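You operate a simulated robot arm through the tools that you are given. There is no shell and no other tool.

The job below is to be done with a simulated two-armed robot. You get a single attempt, and the scene is never put back.

Task
Grease the orange bearing block.
Fine: lay its small cap on the dark mat; pump till the blue collar is whole, not to a blob; coupler back on its rest, cap back on.

Only the result counts: the job must be done as asked and must still hold three seconds after the hand-in. Knocking over, shifting, dropping, spilling or breaking anything else fails it. Lids that push on must go on centred and level and be pressed home; caps that screw on are set level and turned clockwise until they are tight.

Robot
Two 7-joint arms with fingered hands on one trunk that stands fixed in place. Base frame: the origin is at the foot of the trunk, x ahead of it, y to its left, z up. Readings come in mm, degrees, newtons and seconds.
The left shoulder is at [70, 162, 1271], the right one opposite. With the tool pointing down near the work surface each hand reaches from about 280 to 800 mm from the base axis, measured 20 degrees to its own side. Payload 4 kg a hand.
The TCP of each hand is the grasp point between the finger pads, 26 mm short of the fingertips. In the tool frame z runs along the fingers and y along their closing line. Largest opening 132 mm; the body of the gripper starts 73 mm behind the TCP. The gripper is a hand of 4 fingers: y runs from the thumb to the fingers, the wrist lies at [0, 0, -224] in the tool frame.
Orientation is that of the tool frame in the base frame, as [roll, pitch, yaw] about the fixed x, y, z axes, in that order (R = Rz(yaw) Ry(pitch) Rx(roll)). With the fingers straight down and closing along the base's y, the tool's x points along the base's -x, its y along +y and its z along -z.

Tools
- The arms move only by the tool play_rows. It takes "left_motion", "right_motion" or both (then of equal length, played together; a hand with none holds still); each is a list of rows, each a list of 6 numbers: the shift along the tool's x, y, z in units of 40 mm (1.0 is 40 mm), then the turn, a rotation vector about the tool's x, y, z in units of 8 degrees (1.0 is 8 degrees). In form: [[dx, dy, dz, wx, wy, wz], ...]. A call has 1 to 20 rows; each row shifts and turns the commanded pose from where the row before left it, along the tool's axes as they then stand. A call with a number of a shift or a turn outside -1 to 1 is refused whole. Rows are played at 5 a second. More than 50 mm and 8.6 degrees between two rows, and nothing of the call is played. A pose out of reach is approached as far as the arm can. The call stops where the force on the tool passes 40 N (or 10 N more than at its start, if that is more) or the arm is blocked; 0.2 s more then pass. In this call time passes only in rows, and 0.2 s behind the last. It gives the time, the measured TCP pose, the force on the tool (base axes), the opening and the grip force at its end, in the units of the frame above (readings bear some noise), with the torque about the TCP (base axes, N m) and any sound that the robot's microphone picked up.
- Cameras (640 x 400 px; columns grow to the right, rows downward): "scene" is now at [142.2, 9, 1524.6]; the picture's right is [0.11, -0.99, 0.00], its down [-0.34, -0.04, -0.94] and it looks along [0.93, 0.10, -0.34] (base axes); focal length 214 px, centre (320, 200). "left" rides on the left gripper at [-73, 6, -94] in its tool frame; the picture's right is [-0.08, -1.00, 0.00], its down [0.78, -0.06, -0.62] and it looks along [0.62, -0.05, 0.79] (tool axes); focal length 230 px, centre (320, 200). "right" rides on the right gripper at [73, 6, -94] in its tool frame; the picture's right is [-0.08, 1.00, 0.00], its down [-0.78, -0.06, -0.62] and it looks along [-0.62, -0.05, 0.79] (tool axes); focal length 230 px, centre (320, 200). There is no depth. A picture from a camera that has moved, and an enlarged one, comes with that camera's place and axes in the base frame and with its lens.
- grab_frame(camera): a new picture of that camera. The clock stands still meanwhile.
- slide_trunk(by): slides the trunk up (or, below 0, down) by that many mm; the arms and the scene camera ride with it, the base frame stays. It gives what a move gives, with no picture.
- set_fingers(finger1, finger2, finger3, thumb_bend, hand): sets how far each is bent, from 0 (flat) to 1 (curled in); at 0.3 the hand is open as for a grip, at 0.7 the pads meet at the TCP. One left out holds its place. A second passes; each finger stops where it meets its share of the squeeze, and holds until it gets a number again. It is the only way to open and close the hand. It gives what a move gives, with no picture; readings hold the bend of each and the force on the fingers (four entries, about 0 where the hand has none), thumb and palm.
- pan_tilt(pan, tilt): turns the head with the scene camera to pan (to the left, within 86 degrees either way) and tilt (down, from -29 to 69), counted from straight ahead of the robot. It gives what a move gives.
- inspect(camera, box): a new picture of the part [left, top, right, bottom] of that camera's present view, enlarged. The clock stands still meanwhile.
- close_job(): hands the job in; it is judged then, once.

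Places have to be worked out from the pictures, the camera data and where the tool is seen. Open the grippers and draw the arms clear of the work before you hand the job in, unless the task says otherwise.

The tools are called after "Emit:" as a command line: name --argument value ..., lists and objects as JSON in quotes. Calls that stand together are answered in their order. play_rows: Moves the arms, as the interface text tells. Its arguments: {"type":"object","properties":{"left_motion":{"type":"array","items":{"type":"array","items":{"type":"number"}}},"right_motion":{"type":"array","items":{"type":"array","items":{"type":"number"}}}},"required":[]} The other tools are called the same way: slide_trunk (by) slides the trunk up or down; set_fingers (finger1, finger2, finger3, thumb_bend, hand) moves the fingers one by one; pan_tilt (pan, tilt) turns the head that bears the scene camera; grab_frame (camera) takes a picture; inspect (camera, box) takes an enlarged picture of a part of a camera's view; close_job () hands the job in.

At the start:

```text
clock: 0.0
left_position: [367.1, 541.9, 1278.5]
left_tool_rot: [180.0, 0.0, 180.0]
left_wrist_force: [0.4, -0.1, -0.2]
left_ft_torque: [-0.03, -0.02, 0.05]
left_gripper_width: 131.9
left_grasp_force: 0.0
left_shape: jaw
left_bend: [0.3, 0.3, 0.3, 0.3]
left_finger forces: [0.0, 0.0, 0.0, 0.0, 0.1, 0.0]
right_position: [418.5, 47.8, 1393.0]
right_tool_rot: [178.1, -3.2, 178.8]
right_wrist_force: [-1.1, 0.7, -0.1]
right_ft_torque: [0.01, 0.01, 0.03]
right_gripper_width: 131.7
right_grasp_force: 0.0
right_shape: jaw
right_bend: [0.3, 0.3, 0.3, 0.3]
right_finger forces: [0.0, 0.0, 0.0, 0.0, 0.0, 0.0]
trunk travel left (down, up): [-750.0, 190.0]
head pan, tilt: [85.9, -5.0]
```

scene: 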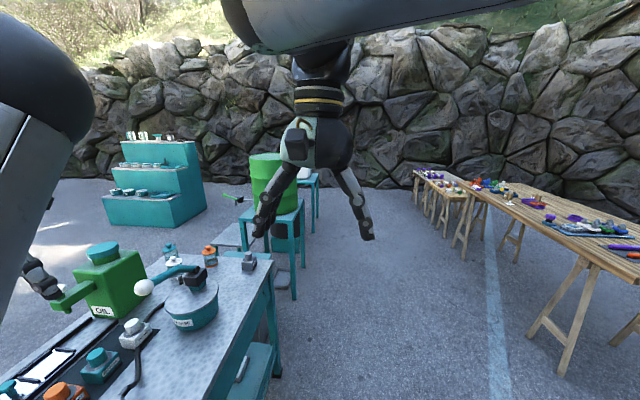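
right: 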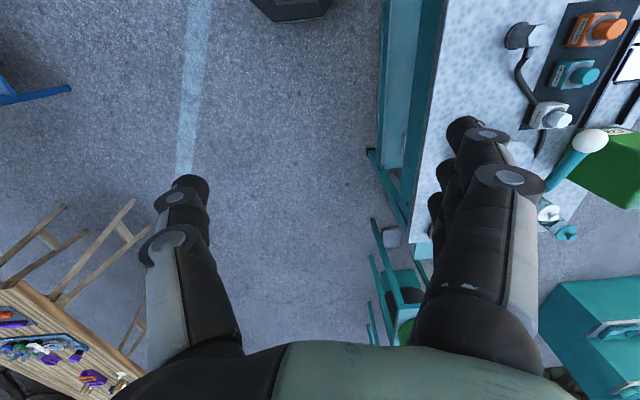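
left: 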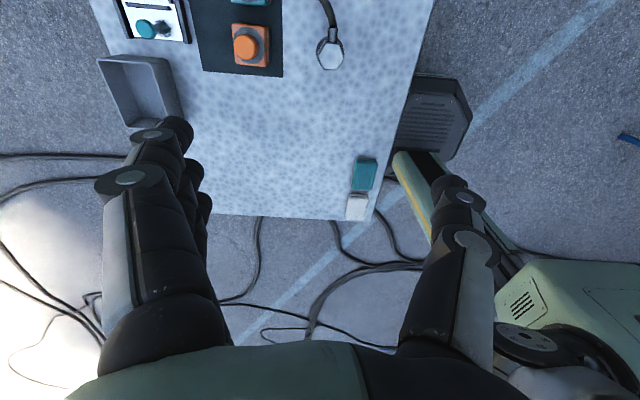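

I start with a look over the scene: the bench with the mat, pump and blocks seems to be ahead-left. I'll take fresh pictures first.

Emit:
grab_frame --camera "scene"

Emit:
grab_frame --camera "left"

Emit:
grab_frame --camera "right"

```text
taken
camera scene: at [142.2, 9.0, 1524.6], right [0.11, -0.99, 0.0], down [-0.34, -0.04, -0.94], along [0.93, 0.1, -0.34], focal length 214 px, centre (320, 200)
```

scene: 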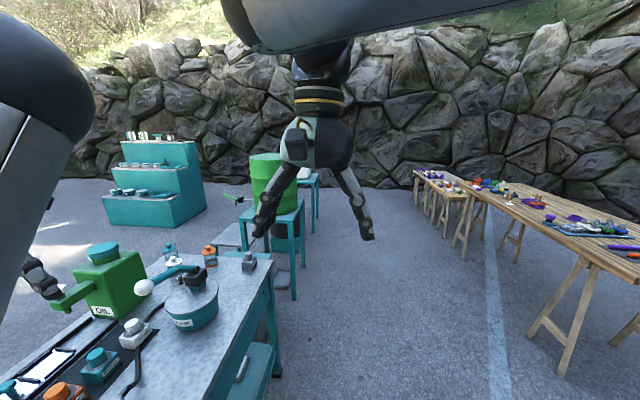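

```text
taken
camera left: at [438.3, 547.8, 1372.2], right [0.08, -1.0, 0.0], down [-0.78, -0.06, 0.62], along [-0.62, -0.05, -0.79], focal length 230 px, centre (320, 200)
```

left: 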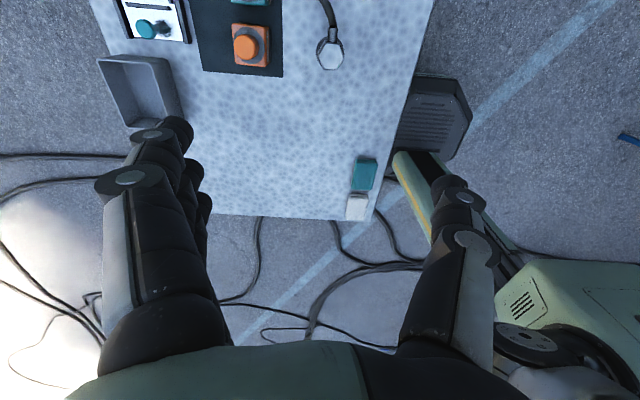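

```text
taken
camera right: at [351.8, 53.5, 1490.1], right [0.1, 0.99, 0.03], down [0.82, -0.1, 0.57], along [0.57, -0.03, -0.82], focal length 230 px, centre (320, 200)
```

right: 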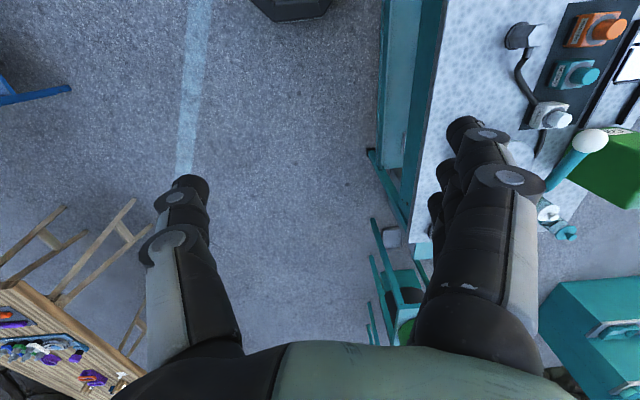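

The bench lies to the left of the robot. I turn the head toward it and tilt down to see it whole.

Emit:
pan_tilt --pan 45 --tilt 40

```text
clock: 1.1
left_position: [366.0, 542.4, 1279.4]
left_tool_rot: [180.0, 0.0, 179.9]
left_wrist_force: [-0.4, -0.1, 0.0]
left_ft_torque: [0.02, 0.0, -0.03]
left_gripper_width: 132.0
left_grasp_force: 0.1
left_shape: jaw
left_bend: [0.3, 0.3, 0.3, 0.3]
left_finger forces: [0.0, 0.1, 0.0, 0.1, 0.1, 0.0]
right_position: [418.5, 48.8, 1392.8]
right_tool_rot: [178.2, -3.2, 178.9]
right_wrist_force: [-0.3, -0.2, 0.0]
right_ft_torque: [-0.01, 0.03, 0.01]
right_gripper_width: 132.0
right_grasp_force: 0.0
right_shape: jaw
right_bend: [0.3, 0.3, 0.3, 0.3]
right_finger forces: [0.0, 0.0, 0.0, 0.0, 0.0, 0.0]
trunk travel left (down, up): [-750.0, 190.0]
head pan, tilt: [45.0, 40.0]
```

Head turned. Now a picture.

Emit:
grab_frame --camera "scene"

```text
taken
camera scene: at [109.5, 59.0, 1493.5], right [0.71, -0.71, 0.0], down [-0.45, -0.45, -0.77], along [0.54, 0.54, -0.64], focal length 214 px, centre (320, 200)
```

scene: 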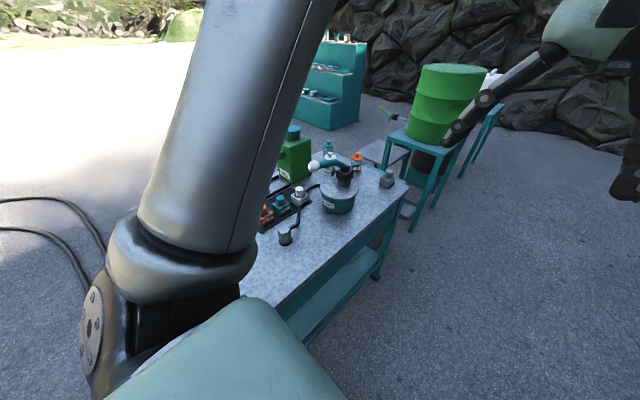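

The left arm hides the near part of the bench. I try other head angles.

Emit:
pan_tilt --pan 25 --tilt 45

Emit:
grab_frame --camera "scene"

Emit:
pan_tilt --pan 86 --tilt 45

Emit:
grab_frame --camera "scene"

```text
clock: 1.9
left_position: [365.5, 542.5, 1278.7]
left_tool_rot: [180.0, 0.0, 180.0]
left_wrist_force: [-0.1, -0.1, 0.0]
left_ft_torque: [0.0, -0.02, 0.0]
left_gripper_width: 131.8
left_grasp_force: 0.1
left_shape: jaw
left_bend: [0.3, 0.3, 0.3, 0.3]
left_finger forces: [0.0, 0.0, 0.1, 0.1, 0.1, 0.0]
right_position: [419.0, 49.2, 1392.1]
right_tool_rot: [178.1, -3.2, 178.7]
right_wrist_force: [-0.1, 0.5, 0.3]
right_ft_torque: [0.01, -0.01, -0.02]
right_gripper_width: 131.8
right_grasp_force: 0.0
right_shape: jaw
right_bend: [0.3, 0.3, 0.3, 0.3]
right_finger forces: [0.1, 0.0, 0.0, 0.0, 0.0, 0.0]
trunk travel left (down, up): [-750.0, 190.0]
head pan, tilt: [25.0, 45.0]
```

```text
taken
camera scene: at [123.3, 33.2, 1486.1], right [0.42, -0.91, 0.0], down [-0.64, -0.3, -0.71], along [0.64, 0.3, -0.71], focal length 214 px, centre (320, 200)
```

scene: 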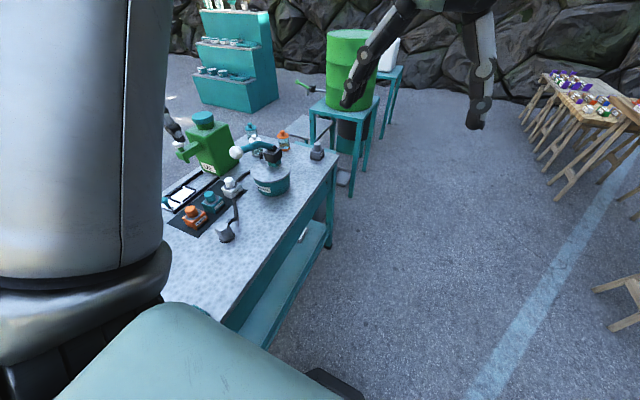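

```text
clock: 3.3
left_position: [366.1, 541.6, 1280.4]
left_tool_rot: [-179.9, 0.0, 179.9]
left_wrist_force: [-0.7, -1.2, 0.7]
left_ft_torque: [0.0, 0.02, -0.01]
left_gripper_width: 132.0
left_grasp_force: 0.2
left_shape: jaw
left_bend: [0.3, 0.3, 0.3, 0.3]
left_finger forces: [0.0, 0.0, 0.1, 0.1, 0.1, 0.1]
right_position: [418.6, 48.4, 1392.2]
right_tool_rot: [178.1, -3.2, 179.0]
right_wrist_force: [-0.4, 0.3, -0.5]
right_ft_torque: [0.02, 0.02, 0.01]
right_gripper_width: 131.9
right_grasp_force: 0.1
right_shape: jaw
right_bend: [0.3, 0.3, 0.3, 0.3]
right_finger forces: [0.1, 0.0, 0.1, 0.0, 0.0, 0.0]
trunk travel left (down, up): [-750.0, 190.0]
head pan, tilt: [85.9, 45.0]
```

```text
taken
camera scene: at [55.4, 80.0, 1486.1], right [1.0, -0.07, 0.0], down [-0.05, -0.71, -0.71], along [0.05, 0.71, -0.71], focal length 214 px, centre (320, 200)
```

scene: 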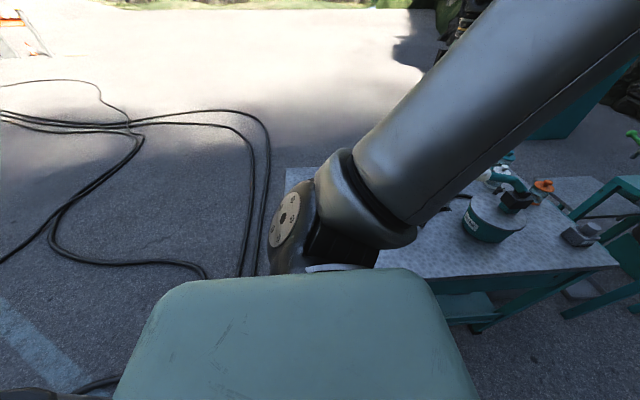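

The view at pan 25 / tilt 45 shows the bench. I go back there and enlarge the bench part.

Emit:
pan_tilt --pan 30 --tilt 35

Emit:
grab_frame --camera "scene"

Emit:
inspect --camera "scene" --box '[160, 140, 400, 290]'

```text
clock: 4.5
left_position: [364.2, 542.5, 1278.8]
left_tool_rot: [-179.9, 0.0, 179.9]
left_wrist_force: [-0.6, -0.4, 0.3]
left_ft_torque: [0.0, -0.01, 0.0]
left_gripper_width: 132.1
left_grasp_force: 0.1
left_shape: jaw
left_bend: [0.3, 0.3, 0.3, 0.3]
left_finger forces: [0.0, 0.0, 0.1, 0.1, 0.0, 0.1]
right_position: [418.4, 50.1, 1392.8]
right_tool_rot: [178.0, -3.2, 178.9]
right_wrist_force: [0.3, 0.7, -0.7]
right_ft_torque: [-0.01, -0.03, -0.03]
right_gripper_width: 132.0
right_grasp_force: 0.2
right_shape: jaw
right_bend: [0.3, 0.3, 0.3, 0.3]
right_finger forces: [0.0, 0.0, 0.0, 0.0, 0.1, 0.0]
trunk travel left (down, up): [-750.0, 190.0]
head pan, tilt: [30.0, 35.0]
```

```text
taken
camera scene: at [125.8, 42.9, 1500.9], right [0.5, -0.87, 0.0], down [-0.5, -0.29, -0.82], along [0.71, 0.41, -0.57], focal length 214 px, centre (320, 200)
```

scene: 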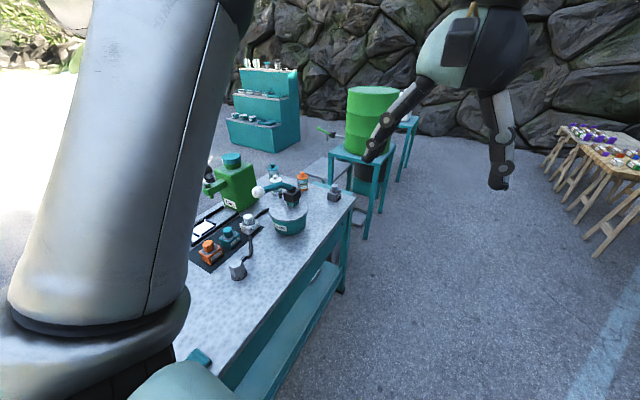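

```text
2.67 times, centred on (280, 215) of scene
camera zoom: at [125.8, 42.9, 1500.9], right [0.5, -0.87, 0.0], down [-0.5, -0.29, -0.82], along [0.71, 0.41, -0.57], focal length 572 px, centre (427, 160)
```

zoom: 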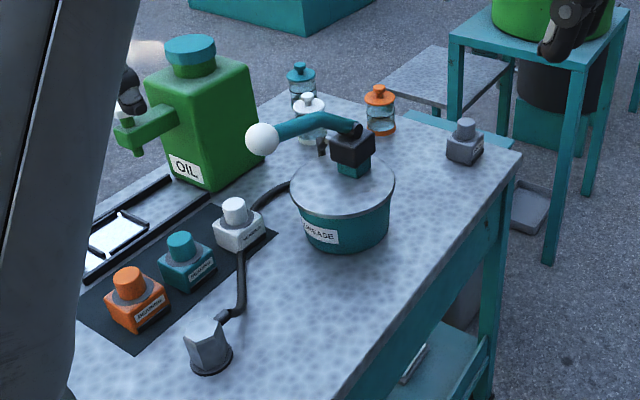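

The bench top comes out at z≈861 from two views, the orange block's cap top at about (393, 664, 917), the coupler on its rest near (383, 517), and the grease pot near (670, 510). I move the left hand out and lower to look closely with its camera at the block and coupler.

Emit:
play_rows --left_motion '[[-0.693, 0.35, 0.639, 0, 0, 0], [-0.693, 0.35, 0.639, 0, 0, 0], [-0.693, 0.35, 0.639, 0, 0, 0], [-0.693, 0.35, 0.639, 0, 0, 0], [-0.693, 0.35, 0.639, 0, 0, 0], [-0.693, 0.35, 0.639, 0, 0, 0], [-0.693, 0.35, 0.639, 0, 0, 0]]'

Emit:
grab_frame --camera "left"

Emit:
grab_frame --camera "scene"

```text
clock: 6.1
left_position: [560.8, 643.0, 1096.8]
left_tool_rot: [-179.9, -0.2, -179.9]
left_wrist_force: [1.0, 0.8, 0.3]
left_ft_torque: [-0.04, 0.04, -0.01]
left_gripper_width: 131.9
left_grasp_force: 0.1
left_shape: jaw
left_bend: [0.3, 0.3, 0.3, 0.3]
left_finger forces: [0.0, 0.1, 0.0, 0.0, 0.1, 0.0]
right_position: [419.3, 51.8, 1392.7]
right_tool_rot: [178.3, -3.1, 178.8]
right_wrist_force: [0.3, -0.4, 0.2]
right_ft_torque: [-0.05, 0.05, -0.04]
right_gripper_width: 132.1
right_grasp_force: 0.0
right_shape: jaw
right_bend: [0.3, 0.3, 0.3, 0.3]
right_finger forces: [0.0, 0.0, 0.1, 0.1, 0.0, 0.0]
trunk travel left (down, up): [-750.0, 190.0]
head pan, tilt: [30.0, 35.0]
```

```text
taken
camera left: at [632.7, 648.8, 1189.8], right [0.08, -1.0, 0.0], down [-0.78, -0.06, 0.62], along [-0.62, -0.05, -0.79], focal length 230 px, centre (320, 200)
```

left: 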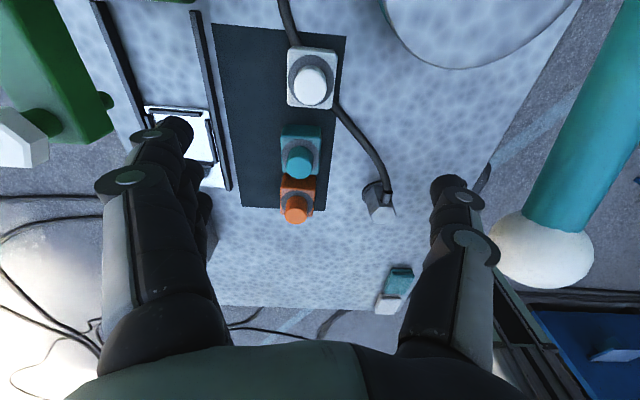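

```text
taken
camera scene: at [127.0, 46.5, 1500.8], right [0.5, -0.87, 0.0], down [-0.5, -0.29, -0.82], along [0.71, 0.41, -0.58], focal length 214 px, centre (320, 200)
```

scene: 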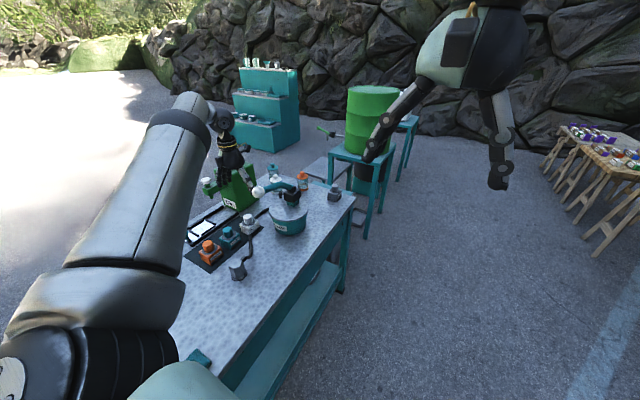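

The white ball of the pump lever stands at roughly (556, 536, 1110), close to my thumb, so I'll keep clear of it. I enlarge the block and coupler in the left view and the bench in the scene view.

Emit:
inspect --camera "left" --box '[200, 10, 440, 240]'

Emit:
inspect --camera "scene" --box '[180, 150, 360, 290]'

```text
1.74 times, centred on (320, 125) of left
camera zoom: at [632.7, 648.8, 1189.8], right [0.08, -1.0, 0.0], down [-0.78, -0.06, 0.62], along [-0.62, -0.05, -0.79], focal length 400 px, centre (320, 330)
```

zoom: 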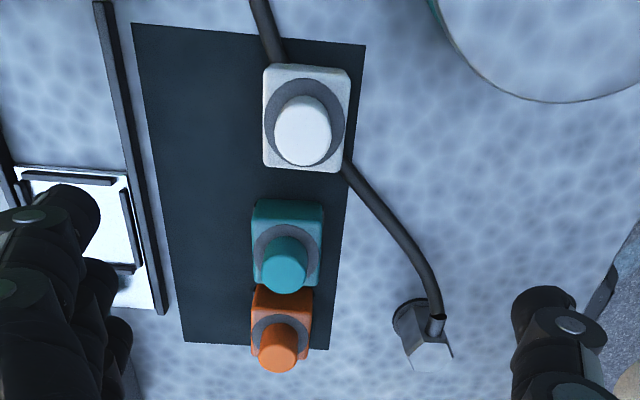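

```text
2.86 times, centred on (270, 220) of scene
camera zoom: at [127.0, 46.5, 1500.8], right [0.5, -0.87, 0.0], down [-0.5, -0.29, -0.82], along [0.71, 0.41, -0.58], focal length 613 px, centre (463, 143)
```

zoom: 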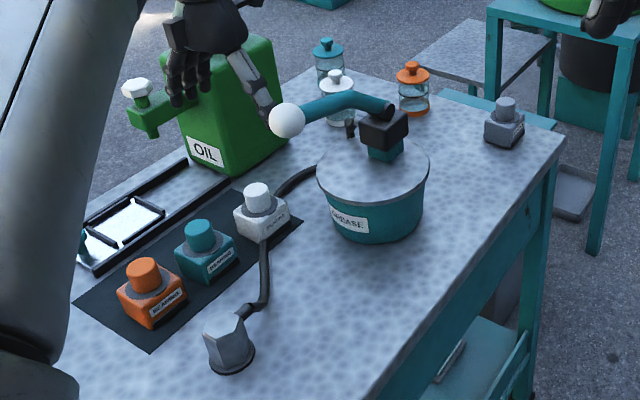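

The mat, three bearing blocks, coupler with hose and pot are clear now. I draw the hand away from the ball and bring the camera down over the orange block.

Emit:
play_rows --left_motion '[[0.731, 0.3, 0.6, 0, 0, 0], [0.731, 0.1, 0.769, 0, 0, 0], [0.731, 0.1, 0.769, 0, 0, 0], [0.731, 0.1, 0.769, 0, 0, 0]]'

Emit:
grab_frame --camera "left"

Emit:
inspect --camera "scene" --box '[180, 150, 360, 290]'

```text
clock: 7.1
left_position: [443.5, 665.4, 983.4]
left_tool_rot: [-180.0, 0.2, 179.9]
left_wrist_force: [-0.3, -0.3, -0.1]
left_ft_torque: [0.0, -0.04, -0.01]
left_gripper_width: 132.2
left_grasp_force: 0.0
left_shape: jaw
left_bend: [0.3, 0.3, 0.3, 0.3]
left_finger forces: [0.1, 0.0, 0.0, 0.0, 0.0, 0.0]
right_position: [417.1, 49.5, 1392.6]
right_tool_rot: [178.1, -3.3, 178.9]
right_wrist_force: [0.6, 0.2, 0.2]
right_ft_torque: [0.0, 0.01, 0.02]
right_gripper_width: 131.9
right_grasp_force: 0.0
right_shape: jaw
right_bend: [0.3, 0.3, 0.3, 0.3]
right_finger forces: [0.0, 0.0, 0.0, 0.0, 0.0, 0.0]
trunk travel left (down, up): [-750.0, 190.0]
head pan, tilt: [30.0, 35.0]
```

```text
taken
camera left: at [515.7, 669.6, 1076.4], right [0.08, -1.0, 0.0], down [-0.79, -0.06, 0.62], along [-0.61, -0.05, -0.79], focal length 230 px, centre (320, 200)
```

left: 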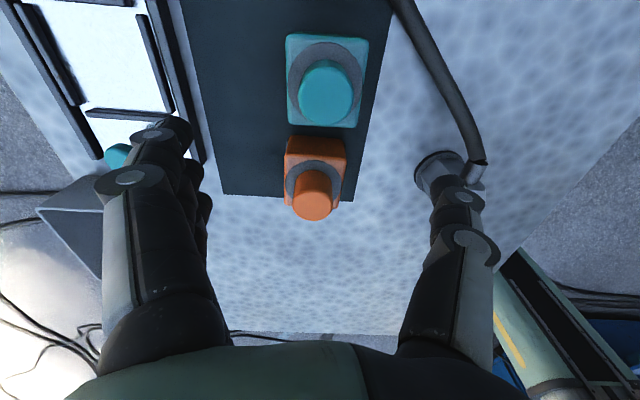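

```text
2.86 times, centred on (270, 220) of scene
camera zoom: at [125.7, 43.3, 1501.0], right [0.5, -0.87, 0.0], down [-0.5, -0.29, -0.82], along [0.71, 0.41, -0.57], focal length 613 px, centre (463, 143)
```

zoom: 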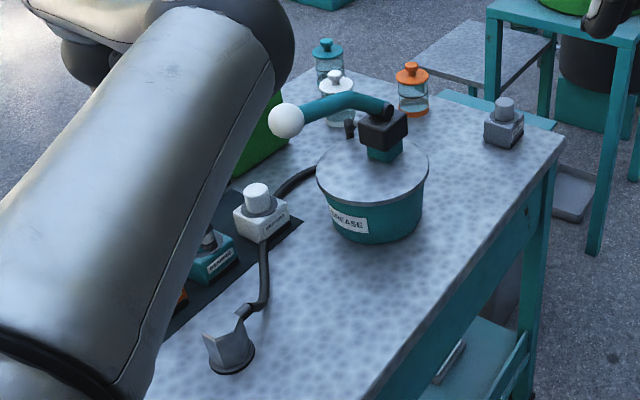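

A close look at the orange block and at the coupler with the left camera.

Emit:
inspect --camera "left" --box '[260, 110, 380, 230]'

Emit:
inspect --camera "left" --box '[370, 100, 510, 240]'

Emit:
inspect --camera "scene" --box '[225, 220, 285, 270]'

Emit:
inspect --camera "scene" --box '[250, 160, 340, 240]'

```text
3.33 times, centred on (320, 170) of left
camera zoom: at [515.7, 669.6, 1076.4], right [0.08, -1.0, 0.0], down [-0.79, -0.06, 0.62], along [-0.61, -0.05, -0.79], focal length 767 px, centre (320, 300)
```

zoom: 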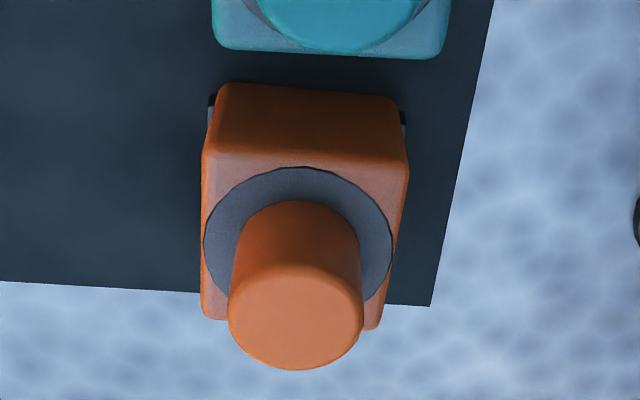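

```text
2.86 times, centred on (440, 170) of left
camera zoom: at [515.7, 669.6, 1076.4], right [0.08, -1.0, 0.0], down [-0.79, -0.06, 0.62], along [-0.61, -0.05, -0.79], focal length 657 px, centre (-23, 286)
```

zoom: 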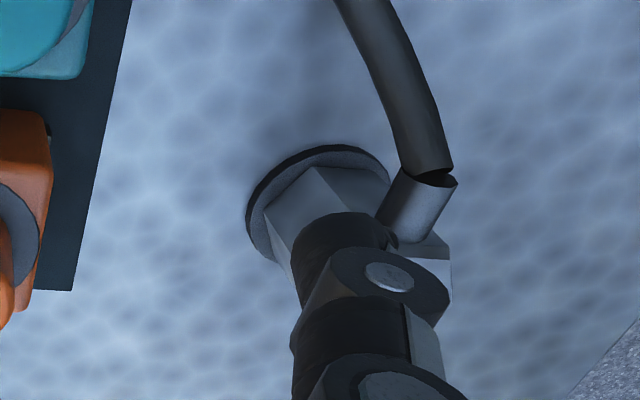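

```text
8.00 times, centred on (255, 245) of scene
camera zoom: at [125.7, 43.3, 1501.0], right [0.5, -0.87, 0.0], down [-0.5, -0.29, -0.82], along [0.71, 0.41, -0.57], focal length 1716 px, centre (840, -160)
```

zoom: 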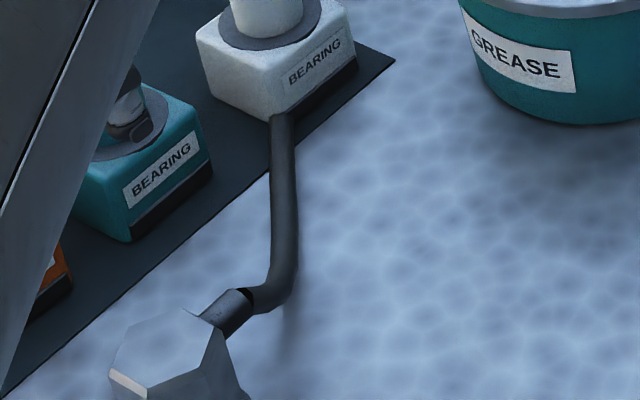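

```text
5.00 times, centred on (295, 200) of scene
camera zoom: at [125.7, 43.3, 1501.0], right [0.5, -0.87, 0.0], down [-0.5, -0.29, -0.82], along [0.71, 0.41, -0.57], focal length 1072 px, centre (445, 200)
```

zoom: 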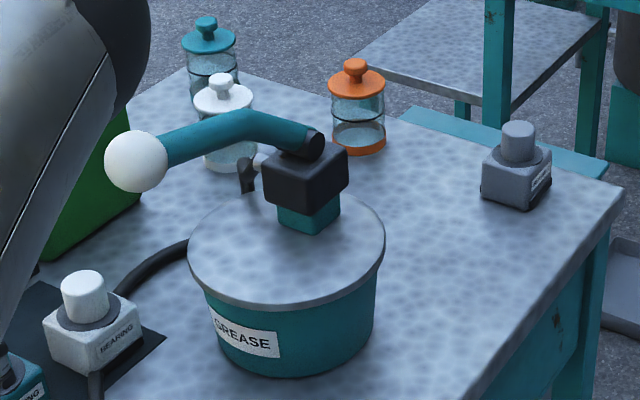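

The orange cap is a smooth cylinder on a grey washer; the coupler is a hexagonal body upright on a round rest with the hose elbow to one side. I'll use the right hand's camera as a second viewpoint: turn it to look along +y over the bench.

Emit:
play_rows --right_motion '[[0, 0, 0, 0, 0, -0.94], [0, 0, 0, 0, 0, -0.94], [0, 0, 0, 0, 0, -0.94], [0, 0, 0, 0, 0, -0.94], [0, 0, 0, 0, 0, -0.94], [0, 0, 0, 0, 0, -0.94], [0, 0, 0, 0, 0, -0.94], [0, 0, 0, 0, 0, -0.94], [0, 0, 0, 0, 0, -0.94], [0, 0, 0, 0, 0, -0.94], [0, 0, 0, 0, 0, -0.94], [0, 0, 0, 0, 0, -0.94], [-0.8, 0.06, 0.3, 0, 0, 0], [-0.8, 0.06, 0.3, 0, 0, 0], [-0.8, 0.06, 0.3, 0, 0, 0]]'

Emit:
grab_frame --camera "right"

Emit:
grab_frame --camera "scene"

```text
clock: 10.3
left_position: [444.6, 665.0, 982.4]
left_tool_rot: [-179.9, 0.0, 180.0]
left_wrist_force: [0.3, -0.1, -0.9]
left_ft_torque: [0.03, -0.05, -0.04]
left_gripper_width: 132.0
left_grasp_force: 0.1
left_shape: jaw
left_bend: [0.3, 0.3, 0.3, 0.3]
left_finger forces: [0.0, 0.0, 0.0, 0.0, 0.0, 0.0]
right_position: [410.9, 147.0, 1361.7]
right_tool_rot: [176.9, 1.8, -91.0]
right_wrist_force: [0.9, 0.8, 0.4]
right_ft_torque: [-0.05, 0.01, 0.01]
right_gripper_width: 131.8
right_grasp_force: 0.0
right_shape: jaw
right_bend: [0.3, 0.3, 0.3, 0.3]
right_finger forces: [0.0, 0.1, 0.0, 0.0, 0.1, 0.0]
trunk travel left (down, up): [-750.0, 190.0]
head pan, tilt: [30.0, 35.0]
```

```text
taken
camera right: at [410.1, 72.8, 1452.0], right [-0.99, 0.09, 0.06], down [0.11, 0.76, 0.64], along [0.02, 0.64, -0.77], focal length 230 px, centre (320, 200)
```

right: 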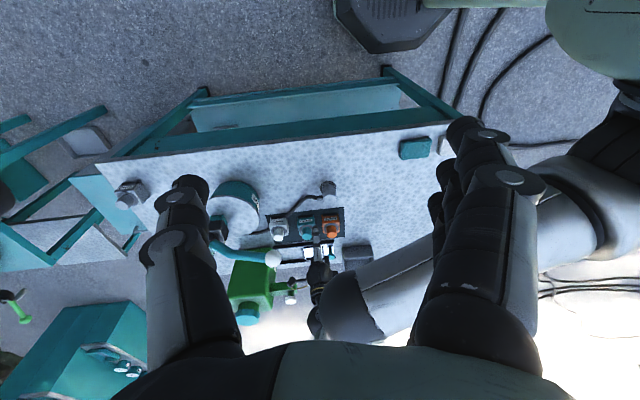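

```text
taken
camera scene: at [126.0, 44.3, 1500.9], right [0.5, -0.87, 0.0], down [-0.5, -0.29, -0.82], along [0.71, 0.41, -0.57], focal length 214 px, centre (320, 200)
```

scene: 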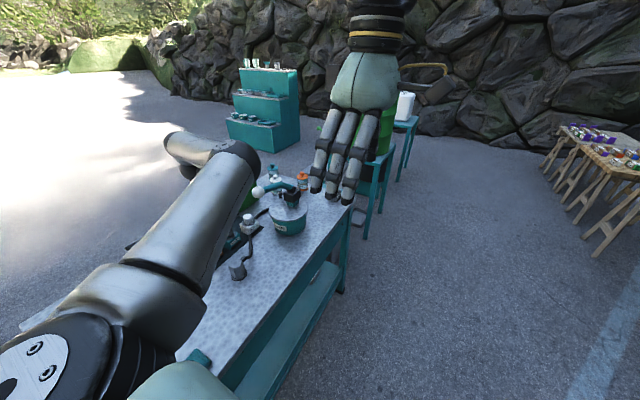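

The right camera sees the mat, blocks and coupler (image inverted: down is +y). I enlarge the area.

Emit:
inspect --camera "right" --box '[195, 165, 395, 290]'

Emit:
inspect --camera "right" --box '[290, 170, 360, 250]'

```text
3.20 times, centred on (295, 228) of right
camera zoom: at [410.1, 72.8, 1452.0], right [-0.99, 0.09, 0.06], down [0.11, 0.76, 0.64], along [0.02, 0.64, -0.77], focal length 736 px, centre (400, 112)
```

zoom: 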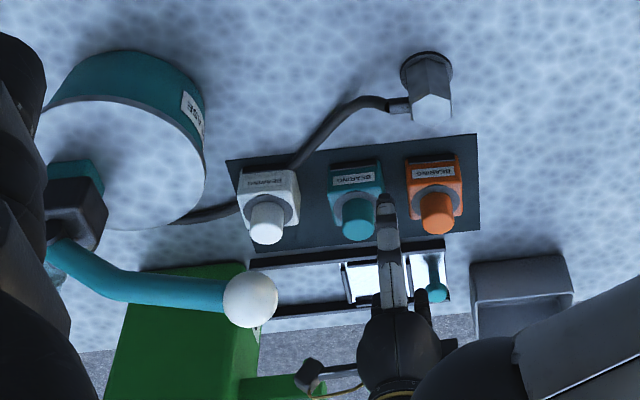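

```text
5.00 times, centred on (325, 210) of right
camera zoom: at [410.1, 72.8, 1452.0], right [-0.99, 0.09, 0.06], down [0.11, 0.76, 0.64], along [0.02, 0.64, -0.77], focal length 1150 px, centre (295, 150)
```

zoom: 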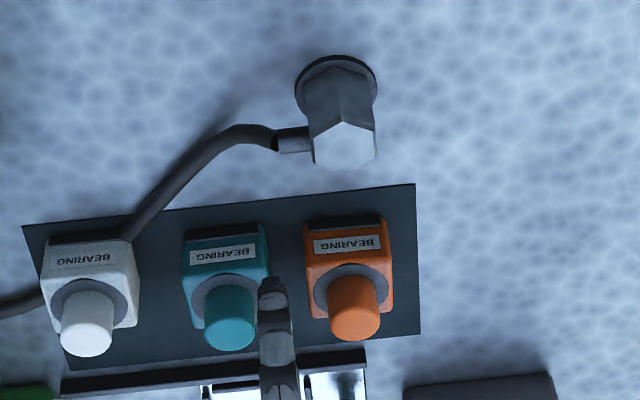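

Triangulating three views puts the orange cap's top at about (396, 665, 931), its washer at z≈894, and the coupler's top at about (392, 529, 904) with the hose elbow toward +x. I look closer at the coupler's hexagon and the cap.

Emit:
inspect --camera "right" --box '[310, 176, 346, 212]'

Emit:
inspect --camera "scene" --box '[222, 250, 262, 290]'

Emit:
inspect --camera "right" --box '[310, 205, 350, 245]'

```text
11.11 times, centred on (328, 194) of right
camera zoom: at [410.1, 72.8, 1452.0], right [-0.99, 0.09, 0.06], down [0.11, 0.76, 0.64], along [0.02, 0.64, -0.77], focal length 2556 px, centre (231, 267)
```

zoom: 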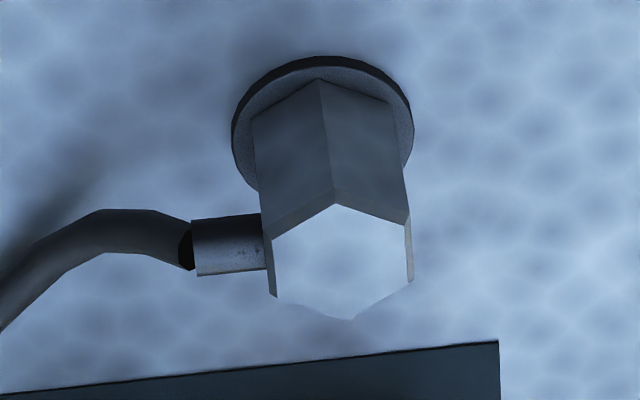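

```text
10.00 times, centred on (242, 270) of scene
camera zoom: at [126.0, 44.3, 1500.9], right [0.5, -0.87, 0.0], down [-0.5, -0.29, -0.82], along [0.71, 0.41, -0.57], focal length 2145 px, centre (1100, -500)
```

zoom: 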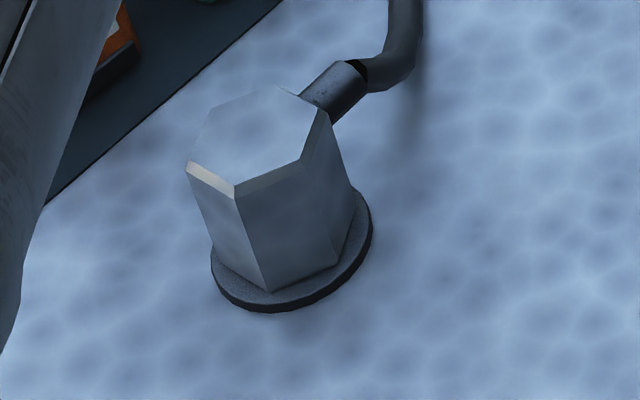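

```text
10.00 times, centred on (330, 225) of right
camera zoom: at [410.1, 72.8, 1452.0], right [-0.99, 0.09, 0.06], down [0.11, 0.76, 0.64], along [0.02, 0.64, -0.77], focal length 2301 px, centre (220, -50)
```

zoom: 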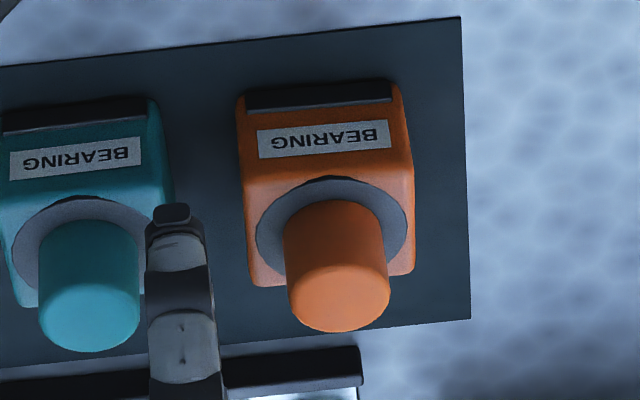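

The hexagon has flats facing ±x (elbow on the +x flat) with corners at ±y, so I'll grip it later along the 120°/300° flats. First the cap: I raise the hand over the orange cap and turn it to yaw −90 so the fingers close along x (thumb toward the teal block).

Emit:
play_rows --left_motion '[[0.6, 0, -0.4, 0, 0, 0], [0.6, 0, -0.4, 0, 0, 0], [0, 0, 0, 0, 0, -0.9375], [0, 0, 0, 0, 0, -0.9375], [0, 0, 0, 0, 0, -0.9375], [0, 0, 0, 0, 0, -0.9375], [0, 0, 0, 0, 0, -0.9375], [0, 0, 0, 0, 0, -0.9375], [0, 0, 0, 0, 0, -0.9375], [0, 0, 0, 0, 0, -0.9375], [0, 0, 0, 0, 0, -0.9375], [0, 0, 0, 0, 0, -0.9375], [0, 0, 0, 0, 0, -0.9375], [0, 0, 0, 0, 0, -0.9375]]'

Emit:
grab_frame --camera "left"

Emit:
grab_frame --camera "right"

Emit:
grab_frame --camera "scene"

```text
clock: 13.3
left_position: [395.7, 664.7, 1015.5]
left_tool_rot: [-180.0, 0.0, -89.9]
left_wrist_force: [-0.1, 0.7, -0.5]
left_ft_torque: [0.03, 0.02, 0.03]
left_gripper_width: 131.8
left_grasp_force: 0.0
left_shape: jaw
left_bend: [0.3, 0.3, 0.3, 0.3]
left_finger forces: [0.0, 0.1, 0.0, 0.1, 0.0, 0.1]
right_position: [411.7, 146.2, 1360.8]
right_tool_rot: [176.7, 1.9, -91.1]
right_wrist_force: [-0.1, 0.3, -1.0]
right_ft_torque: [0.01, 0.02, 0.0]
right_gripper_width: 132.1
right_grasp_force: 0.2
right_shape: jaw
right_bend: [0.3, 0.3, 0.3, 0.3]
right_finger forces: [0.0, 0.1, 0.0, 0.0, 0.1, 0.0]
trunk travel left (down, up): [-750.0, 190.0]
head pan, tilt: [30.0, 35.0]
```

```text
taken
camera left: at [388.6, 737.0, 1108.5], right [1.0, 0.08, 0.0], down [0.06, -0.78, 0.62], along [0.05, -0.61, -0.79], focal length 230 px, centre (320, 200)
```

left: 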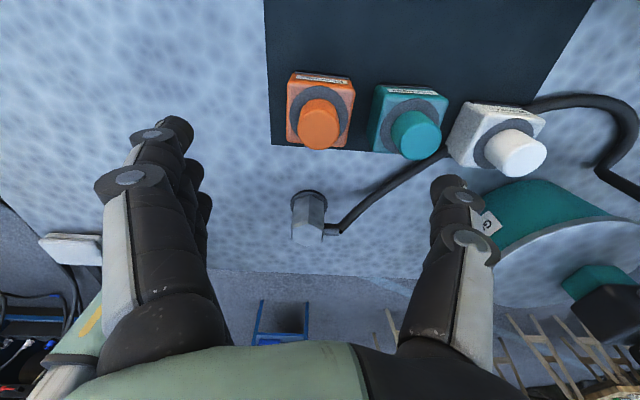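

```text
taken
camera right: at [410.0, 71.1, 1452.1], right [-0.99, 0.09, 0.06], down [0.11, 0.76, 0.64], along [0.02, 0.64, -0.77], focal length 230 px, centre (320, 200)
```

right: 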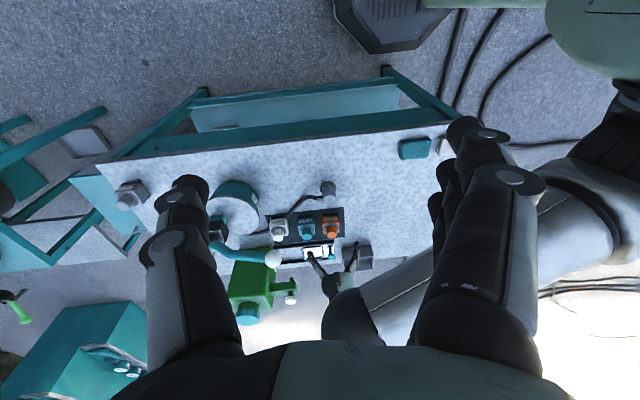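

```text
taken
camera scene: at [125.9, 42.9, 1500.9], right [0.5, -0.87, 0.0], down [-0.5, -0.29, -0.82], along [0.71, 0.41, -0.57], focal length 214 px, centre (320, 200)
```

scene: 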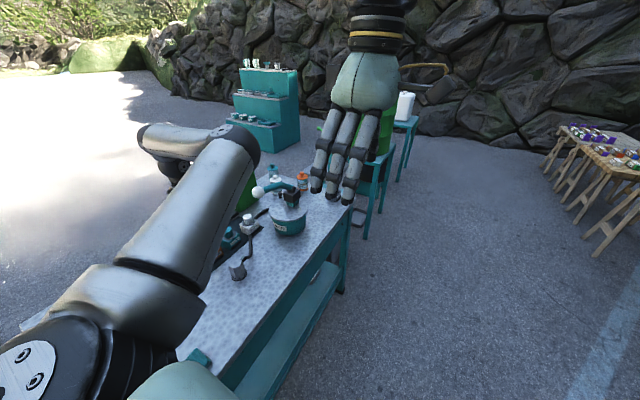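

The hand is over the cap, yaw −90. I zoom in to measure the cap's place from this new side.

Emit:
inspect --camera "left" --box '[270, 60, 370, 160]'

Emit:
inspect --camera "right" --box '[290, 180, 380, 290]'

```text
4.00 times, centred on (320, 110) of left
camera zoom: at [388.6, 737.0, 1108.5], right [1.0, 0.08, 0.0], down [0.06, -0.78, 0.62], along [0.05, -0.61, -0.79], focal length 920 px, centre (320, 560)
```

zoom: 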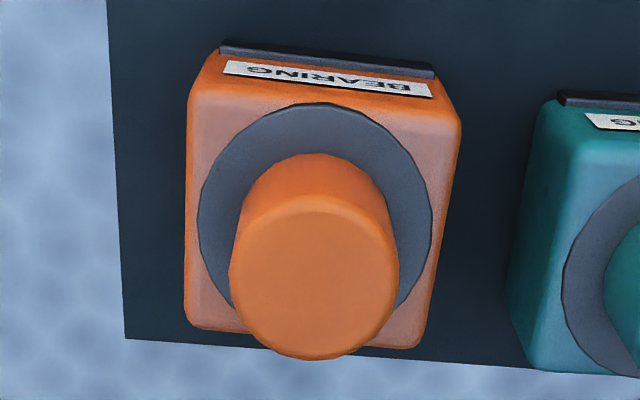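

```text
3.64 times, centred on (335, 235) of right
camera zoom: at [410.0, 71.1, 1452.1], right [-0.99, 0.09, 0.06], down [0.11, 0.76, 0.64], along [0.02, 0.64, -0.77], focal length 837 px, centre (266, 73)
```

zoom: 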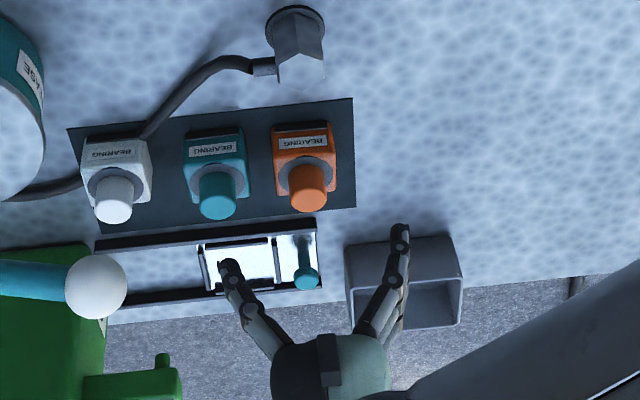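

The cap's top is at about (394, 666, 925), ⌀≈34, and the hand is practically centred on it. I pre-close the left hand to roughly 65 mm before going down.

Emit:
set_fingers --hand "left" --finger1 0.5 --finger2 0.5 --finger3 0.5 --thumb_bend 0.5

Emit:
grab_frame --camera "left"

Emit:
inspect --camera "right" --box '[290, 180, 380, 290]'

```text
clock: 14.3
left_position: [394.1, 663.7, 1016.9]
left_tool_rot: [-180.0, 0.0, -90.2]
left_wrist_force: [-1.3, 0.7, -0.5]
left_ft_torque: [-0.01, -0.04, -0.01]
left_gripper_width: 71.5
left_grasp_force: 0.0
left_shape: fingers
left_bend: [0.5, 0.5, 0.5, 0.5]
left_finger forces: [0.0, 0.0, 0.0, 0.0, 0.0, 0.0]
right_position: [411.3, 146.4, 1361.3]
right_tool_rot: [176.8, 1.8, -91.0]
right_wrist_force: [0.1, -0.8, 0.3]
right_ft_torque: [0.01, -0.02, -0.01]
right_gripper_width: 131.9
right_grasp_force: 0.1
right_shape: jaw
right_bend: [0.3, 0.3, 0.3, 0.3]
right_finger forces: [0.0, 0.0, 0.0, 0.0, 0.1, 0.1]
trunk travel left (down, up): [-750.0, 190.0]
head pan, tilt: [30.0, 35.0]
```

```text
taken
camera left: at [388.8, 737.0, 1108.5], right [1.0, 0.08, 0.0], down [0.06, -0.78, 0.62], along [0.05, -0.62, -0.79], focal length 230 px, centre (320, 200)
```

left: 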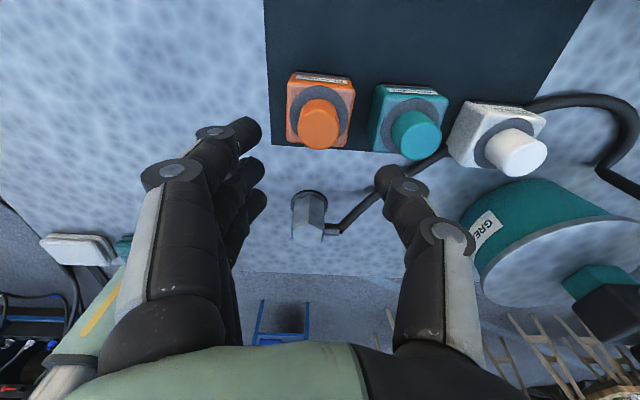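

```text
3.64 times, centred on (335, 235) of right
camera zoom: at [410.0, 71.1, 1452.1], right [-0.99, 0.09, 0.06], down [0.11, 0.76, 0.64], along [0.02, 0.64, -0.77], focal length 837 px, centre (266, 73)
```

zoom: 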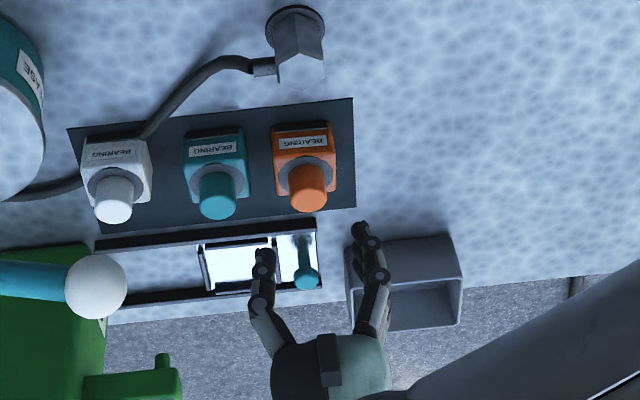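

Opening is 71 mm. I go down 55 mm and check the alignment with the cap.

Emit:
play_rows --left_motion '[[0, 0, 0.7, 0, 0, 0], [0, 0, 0.675, 0, 0, 0]]'

Emit:
grab_frame --camera "left"

Emit:
inspect --camera "right" --box '[290, 180, 380, 290]'

```text
clock: 14.9
left_position: [397.0, 665.2, 960.0]
left_tool_rot: [179.9, -0.1, -90.0]
left_wrist_force: [0.8, 0.6, -0.4]
left_ft_torque: [-0.01, 0.02, -0.06]
left_gripper_width: 71.6
left_grasp_force: 0.1
left_shape: fingers
left_bend: [0.5, 0.5, 0.5, 0.5]
left_finger forces: [0.1, 0.0, 0.0, 0.0, 0.1, 0.1]
right_position: [412.0, 147.4, 1361.2]
right_tool_rot: [176.9, 1.8, -90.9]
right_wrist_force: [-0.2, -0.6, 0.3]
right_ft_torque: [-0.02, -0.01, 0.02]
right_gripper_width: 131.9
right_grasp_force: 0.1
right_shape: jaw
right_bend: [0.3, 0.3, 0.3, 0.3]
right_finger forces: [0.0, 0.0, 0.0, 0.0, 0.0, 0.0]
trunk travel left (down, up): [-750.0, 190.0]
head pan, tilt: [30.0, 35.0]
```

```text
taken
camera left: at [389.6, 737.9, 1052.8], right [1.0, 0.08, 0.0], down [0.06, -0.78, 0.62], along [0.05, -0.62, -0.79], focal length 230 px, centre (320, 200)
```

left: 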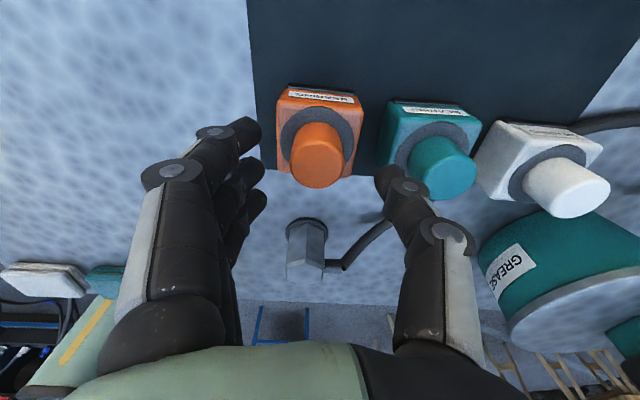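

```text
3.64 times, centred on (335, 235) of right
camera zoom: at [410.6, 72.0, 1451.9], right [-0.99, 0.09, 0.06], down [0.11, 0.76, 0.64], along [0.02, 0.64, -0.77], focal length 837 px, centre (266, 73)
```

zoom: 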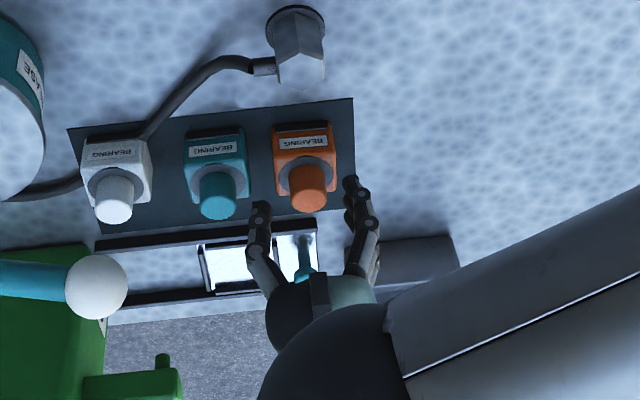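

The cap centre is at about (393.7, 665) against a TCP at (395.5, 665). I correct 2 mm and go down to z≈922 so the pads flank the cap.

Emit:
play_rows --left_motion '[[0, 0.05, 0.5, 0, 0, 0], [0, 0, 0.45, 0, 0, 0]]'

Emit:
grab_frame --camera "left"

Emit:
inspect --camera "right" --box '[300, 190, 360, 260]'

```text
clock: 15.5
left_position: [393.7, 663.6, 922.4]
left_tool_rot: [180.0, 0.0, -90.1]
left_wrist_force: [0.1, 0.4, -0.1]
left_ft_torque: [0.05, -0.03, 0.03]
left_gripper_width: 71.4
left_grasp_force: 0.1
left_shape: fingers
left_bend: [0.5, 0.5, 0.5, 0.5]
left_finger forces: [0.0, 0.1, 0.0, 0.0, 0.0, 0.0]
right_position: [411.8, 146.8, 1361.3]
right_tool_rot: [176.8, 1.7, -91.0]
right_wrist_force: [0.8, 0.6, 0.5]
right_ft_torque: [0.01, 0.05, 0.0]
right_gripper_width: 132.0
right_grasp_force: 0.1
right_shape: jaw
right_bend: [0.3, 0.3, 0.3, 0.3]
right_finger forces: [0.0, 0.1, 0.1, 0.0, 0.0, 0.1]
trunk travel left (down, up): [-750.0, 190.0]
head pan, tilt: [30.0, 35.0]
```

```text
taken
camera left: at [387.0, 737.4, 1014.8], right [1.0, 0.08, 0.0], down [0.06, -0.78, 0.62], along [0.05, -0.62, -0.79], focal length 230 px, centre (320, 200)
```

left: 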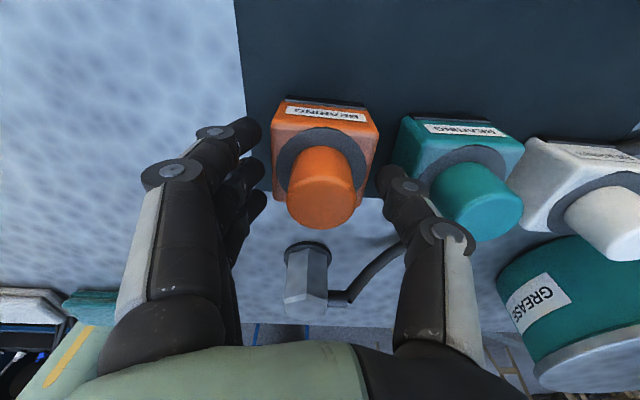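

```text
5.71 times, centred on (330, 225) of right
camera zoom: at [410.6, 72.0, 1451.9], right [-0.99, 0.09, 0.06], down [0.11, 0.76, 0.64], along [0.02, 0.64, -0.77], focal length 1315 px, centre (263, 57)
```

zoom: 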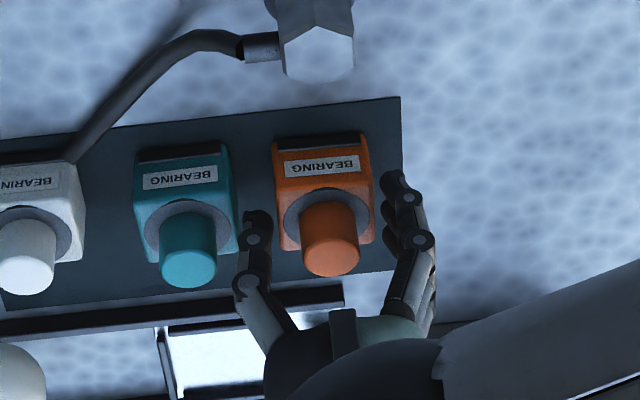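

The cap's top sits at the TCP with the pads flanking it. I close in gently.

Emit:
set_fingers --hand "left" --finger1 0.58 --finger2 0.58 --finger3 0.58 --thumb_bend 0.58

Emit:
grab_frame --camera "left"

```text
clock: 16.5
left_position: [393.0, 663.4, 921.6]
left_tool_rot: [-180.0, 0.0, -90.1]
left_wrist_force: [-0.9, -0.4, 0.4]
left_ft_torque: [0.0, -0.01, 0.02]
left_gripper_width: 61.9
left_grasp_force: 6.8
left_shape: fingers
left_bend: [0.54, 0.53, 0.53, 0.54]
left_finger forces: [2.2, 2.5, 2.8, 0.1, 6.1, 0.0]
right_position: [411.2, 146.2, 1361.0]
right_tool_rot: [176.8, 1.9, -90.9]
right_wrist_force: [-0.5, 0.3, -0.6]
right_ft_torque: [0.02, 0.03, 0.03]
right_gripper_width: 131.8
right_grasp_force: 0.1
right_shape: jaw
right_bend: [0.3, 0.3, 0.3, 0.3]
right_finger forces: [0.0, 0.1, 0.0, 0.0, 0.0, 0.0]
trunk travel left (down, up): [-750.0, 190.0]
head pan, tilt: [30.0, 35.0]
```

```text
taken
camera left: at [386.4, 737.0, 1015.5], right [1.0, 0.08, 0.0], down [0.06, -0.78, 0.62], along [0.05, -0.62, -0.79], focal length 230 px, centre (320, 200)
```

left: 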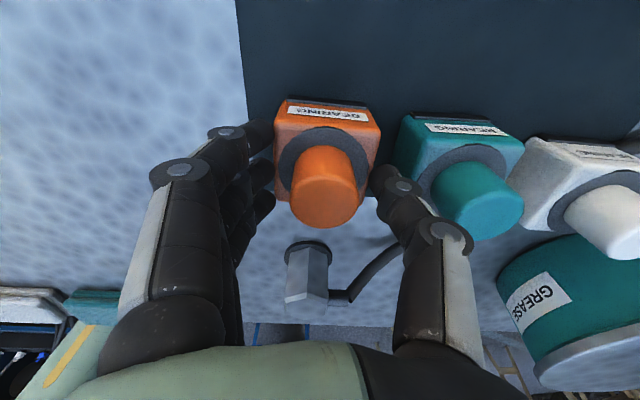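

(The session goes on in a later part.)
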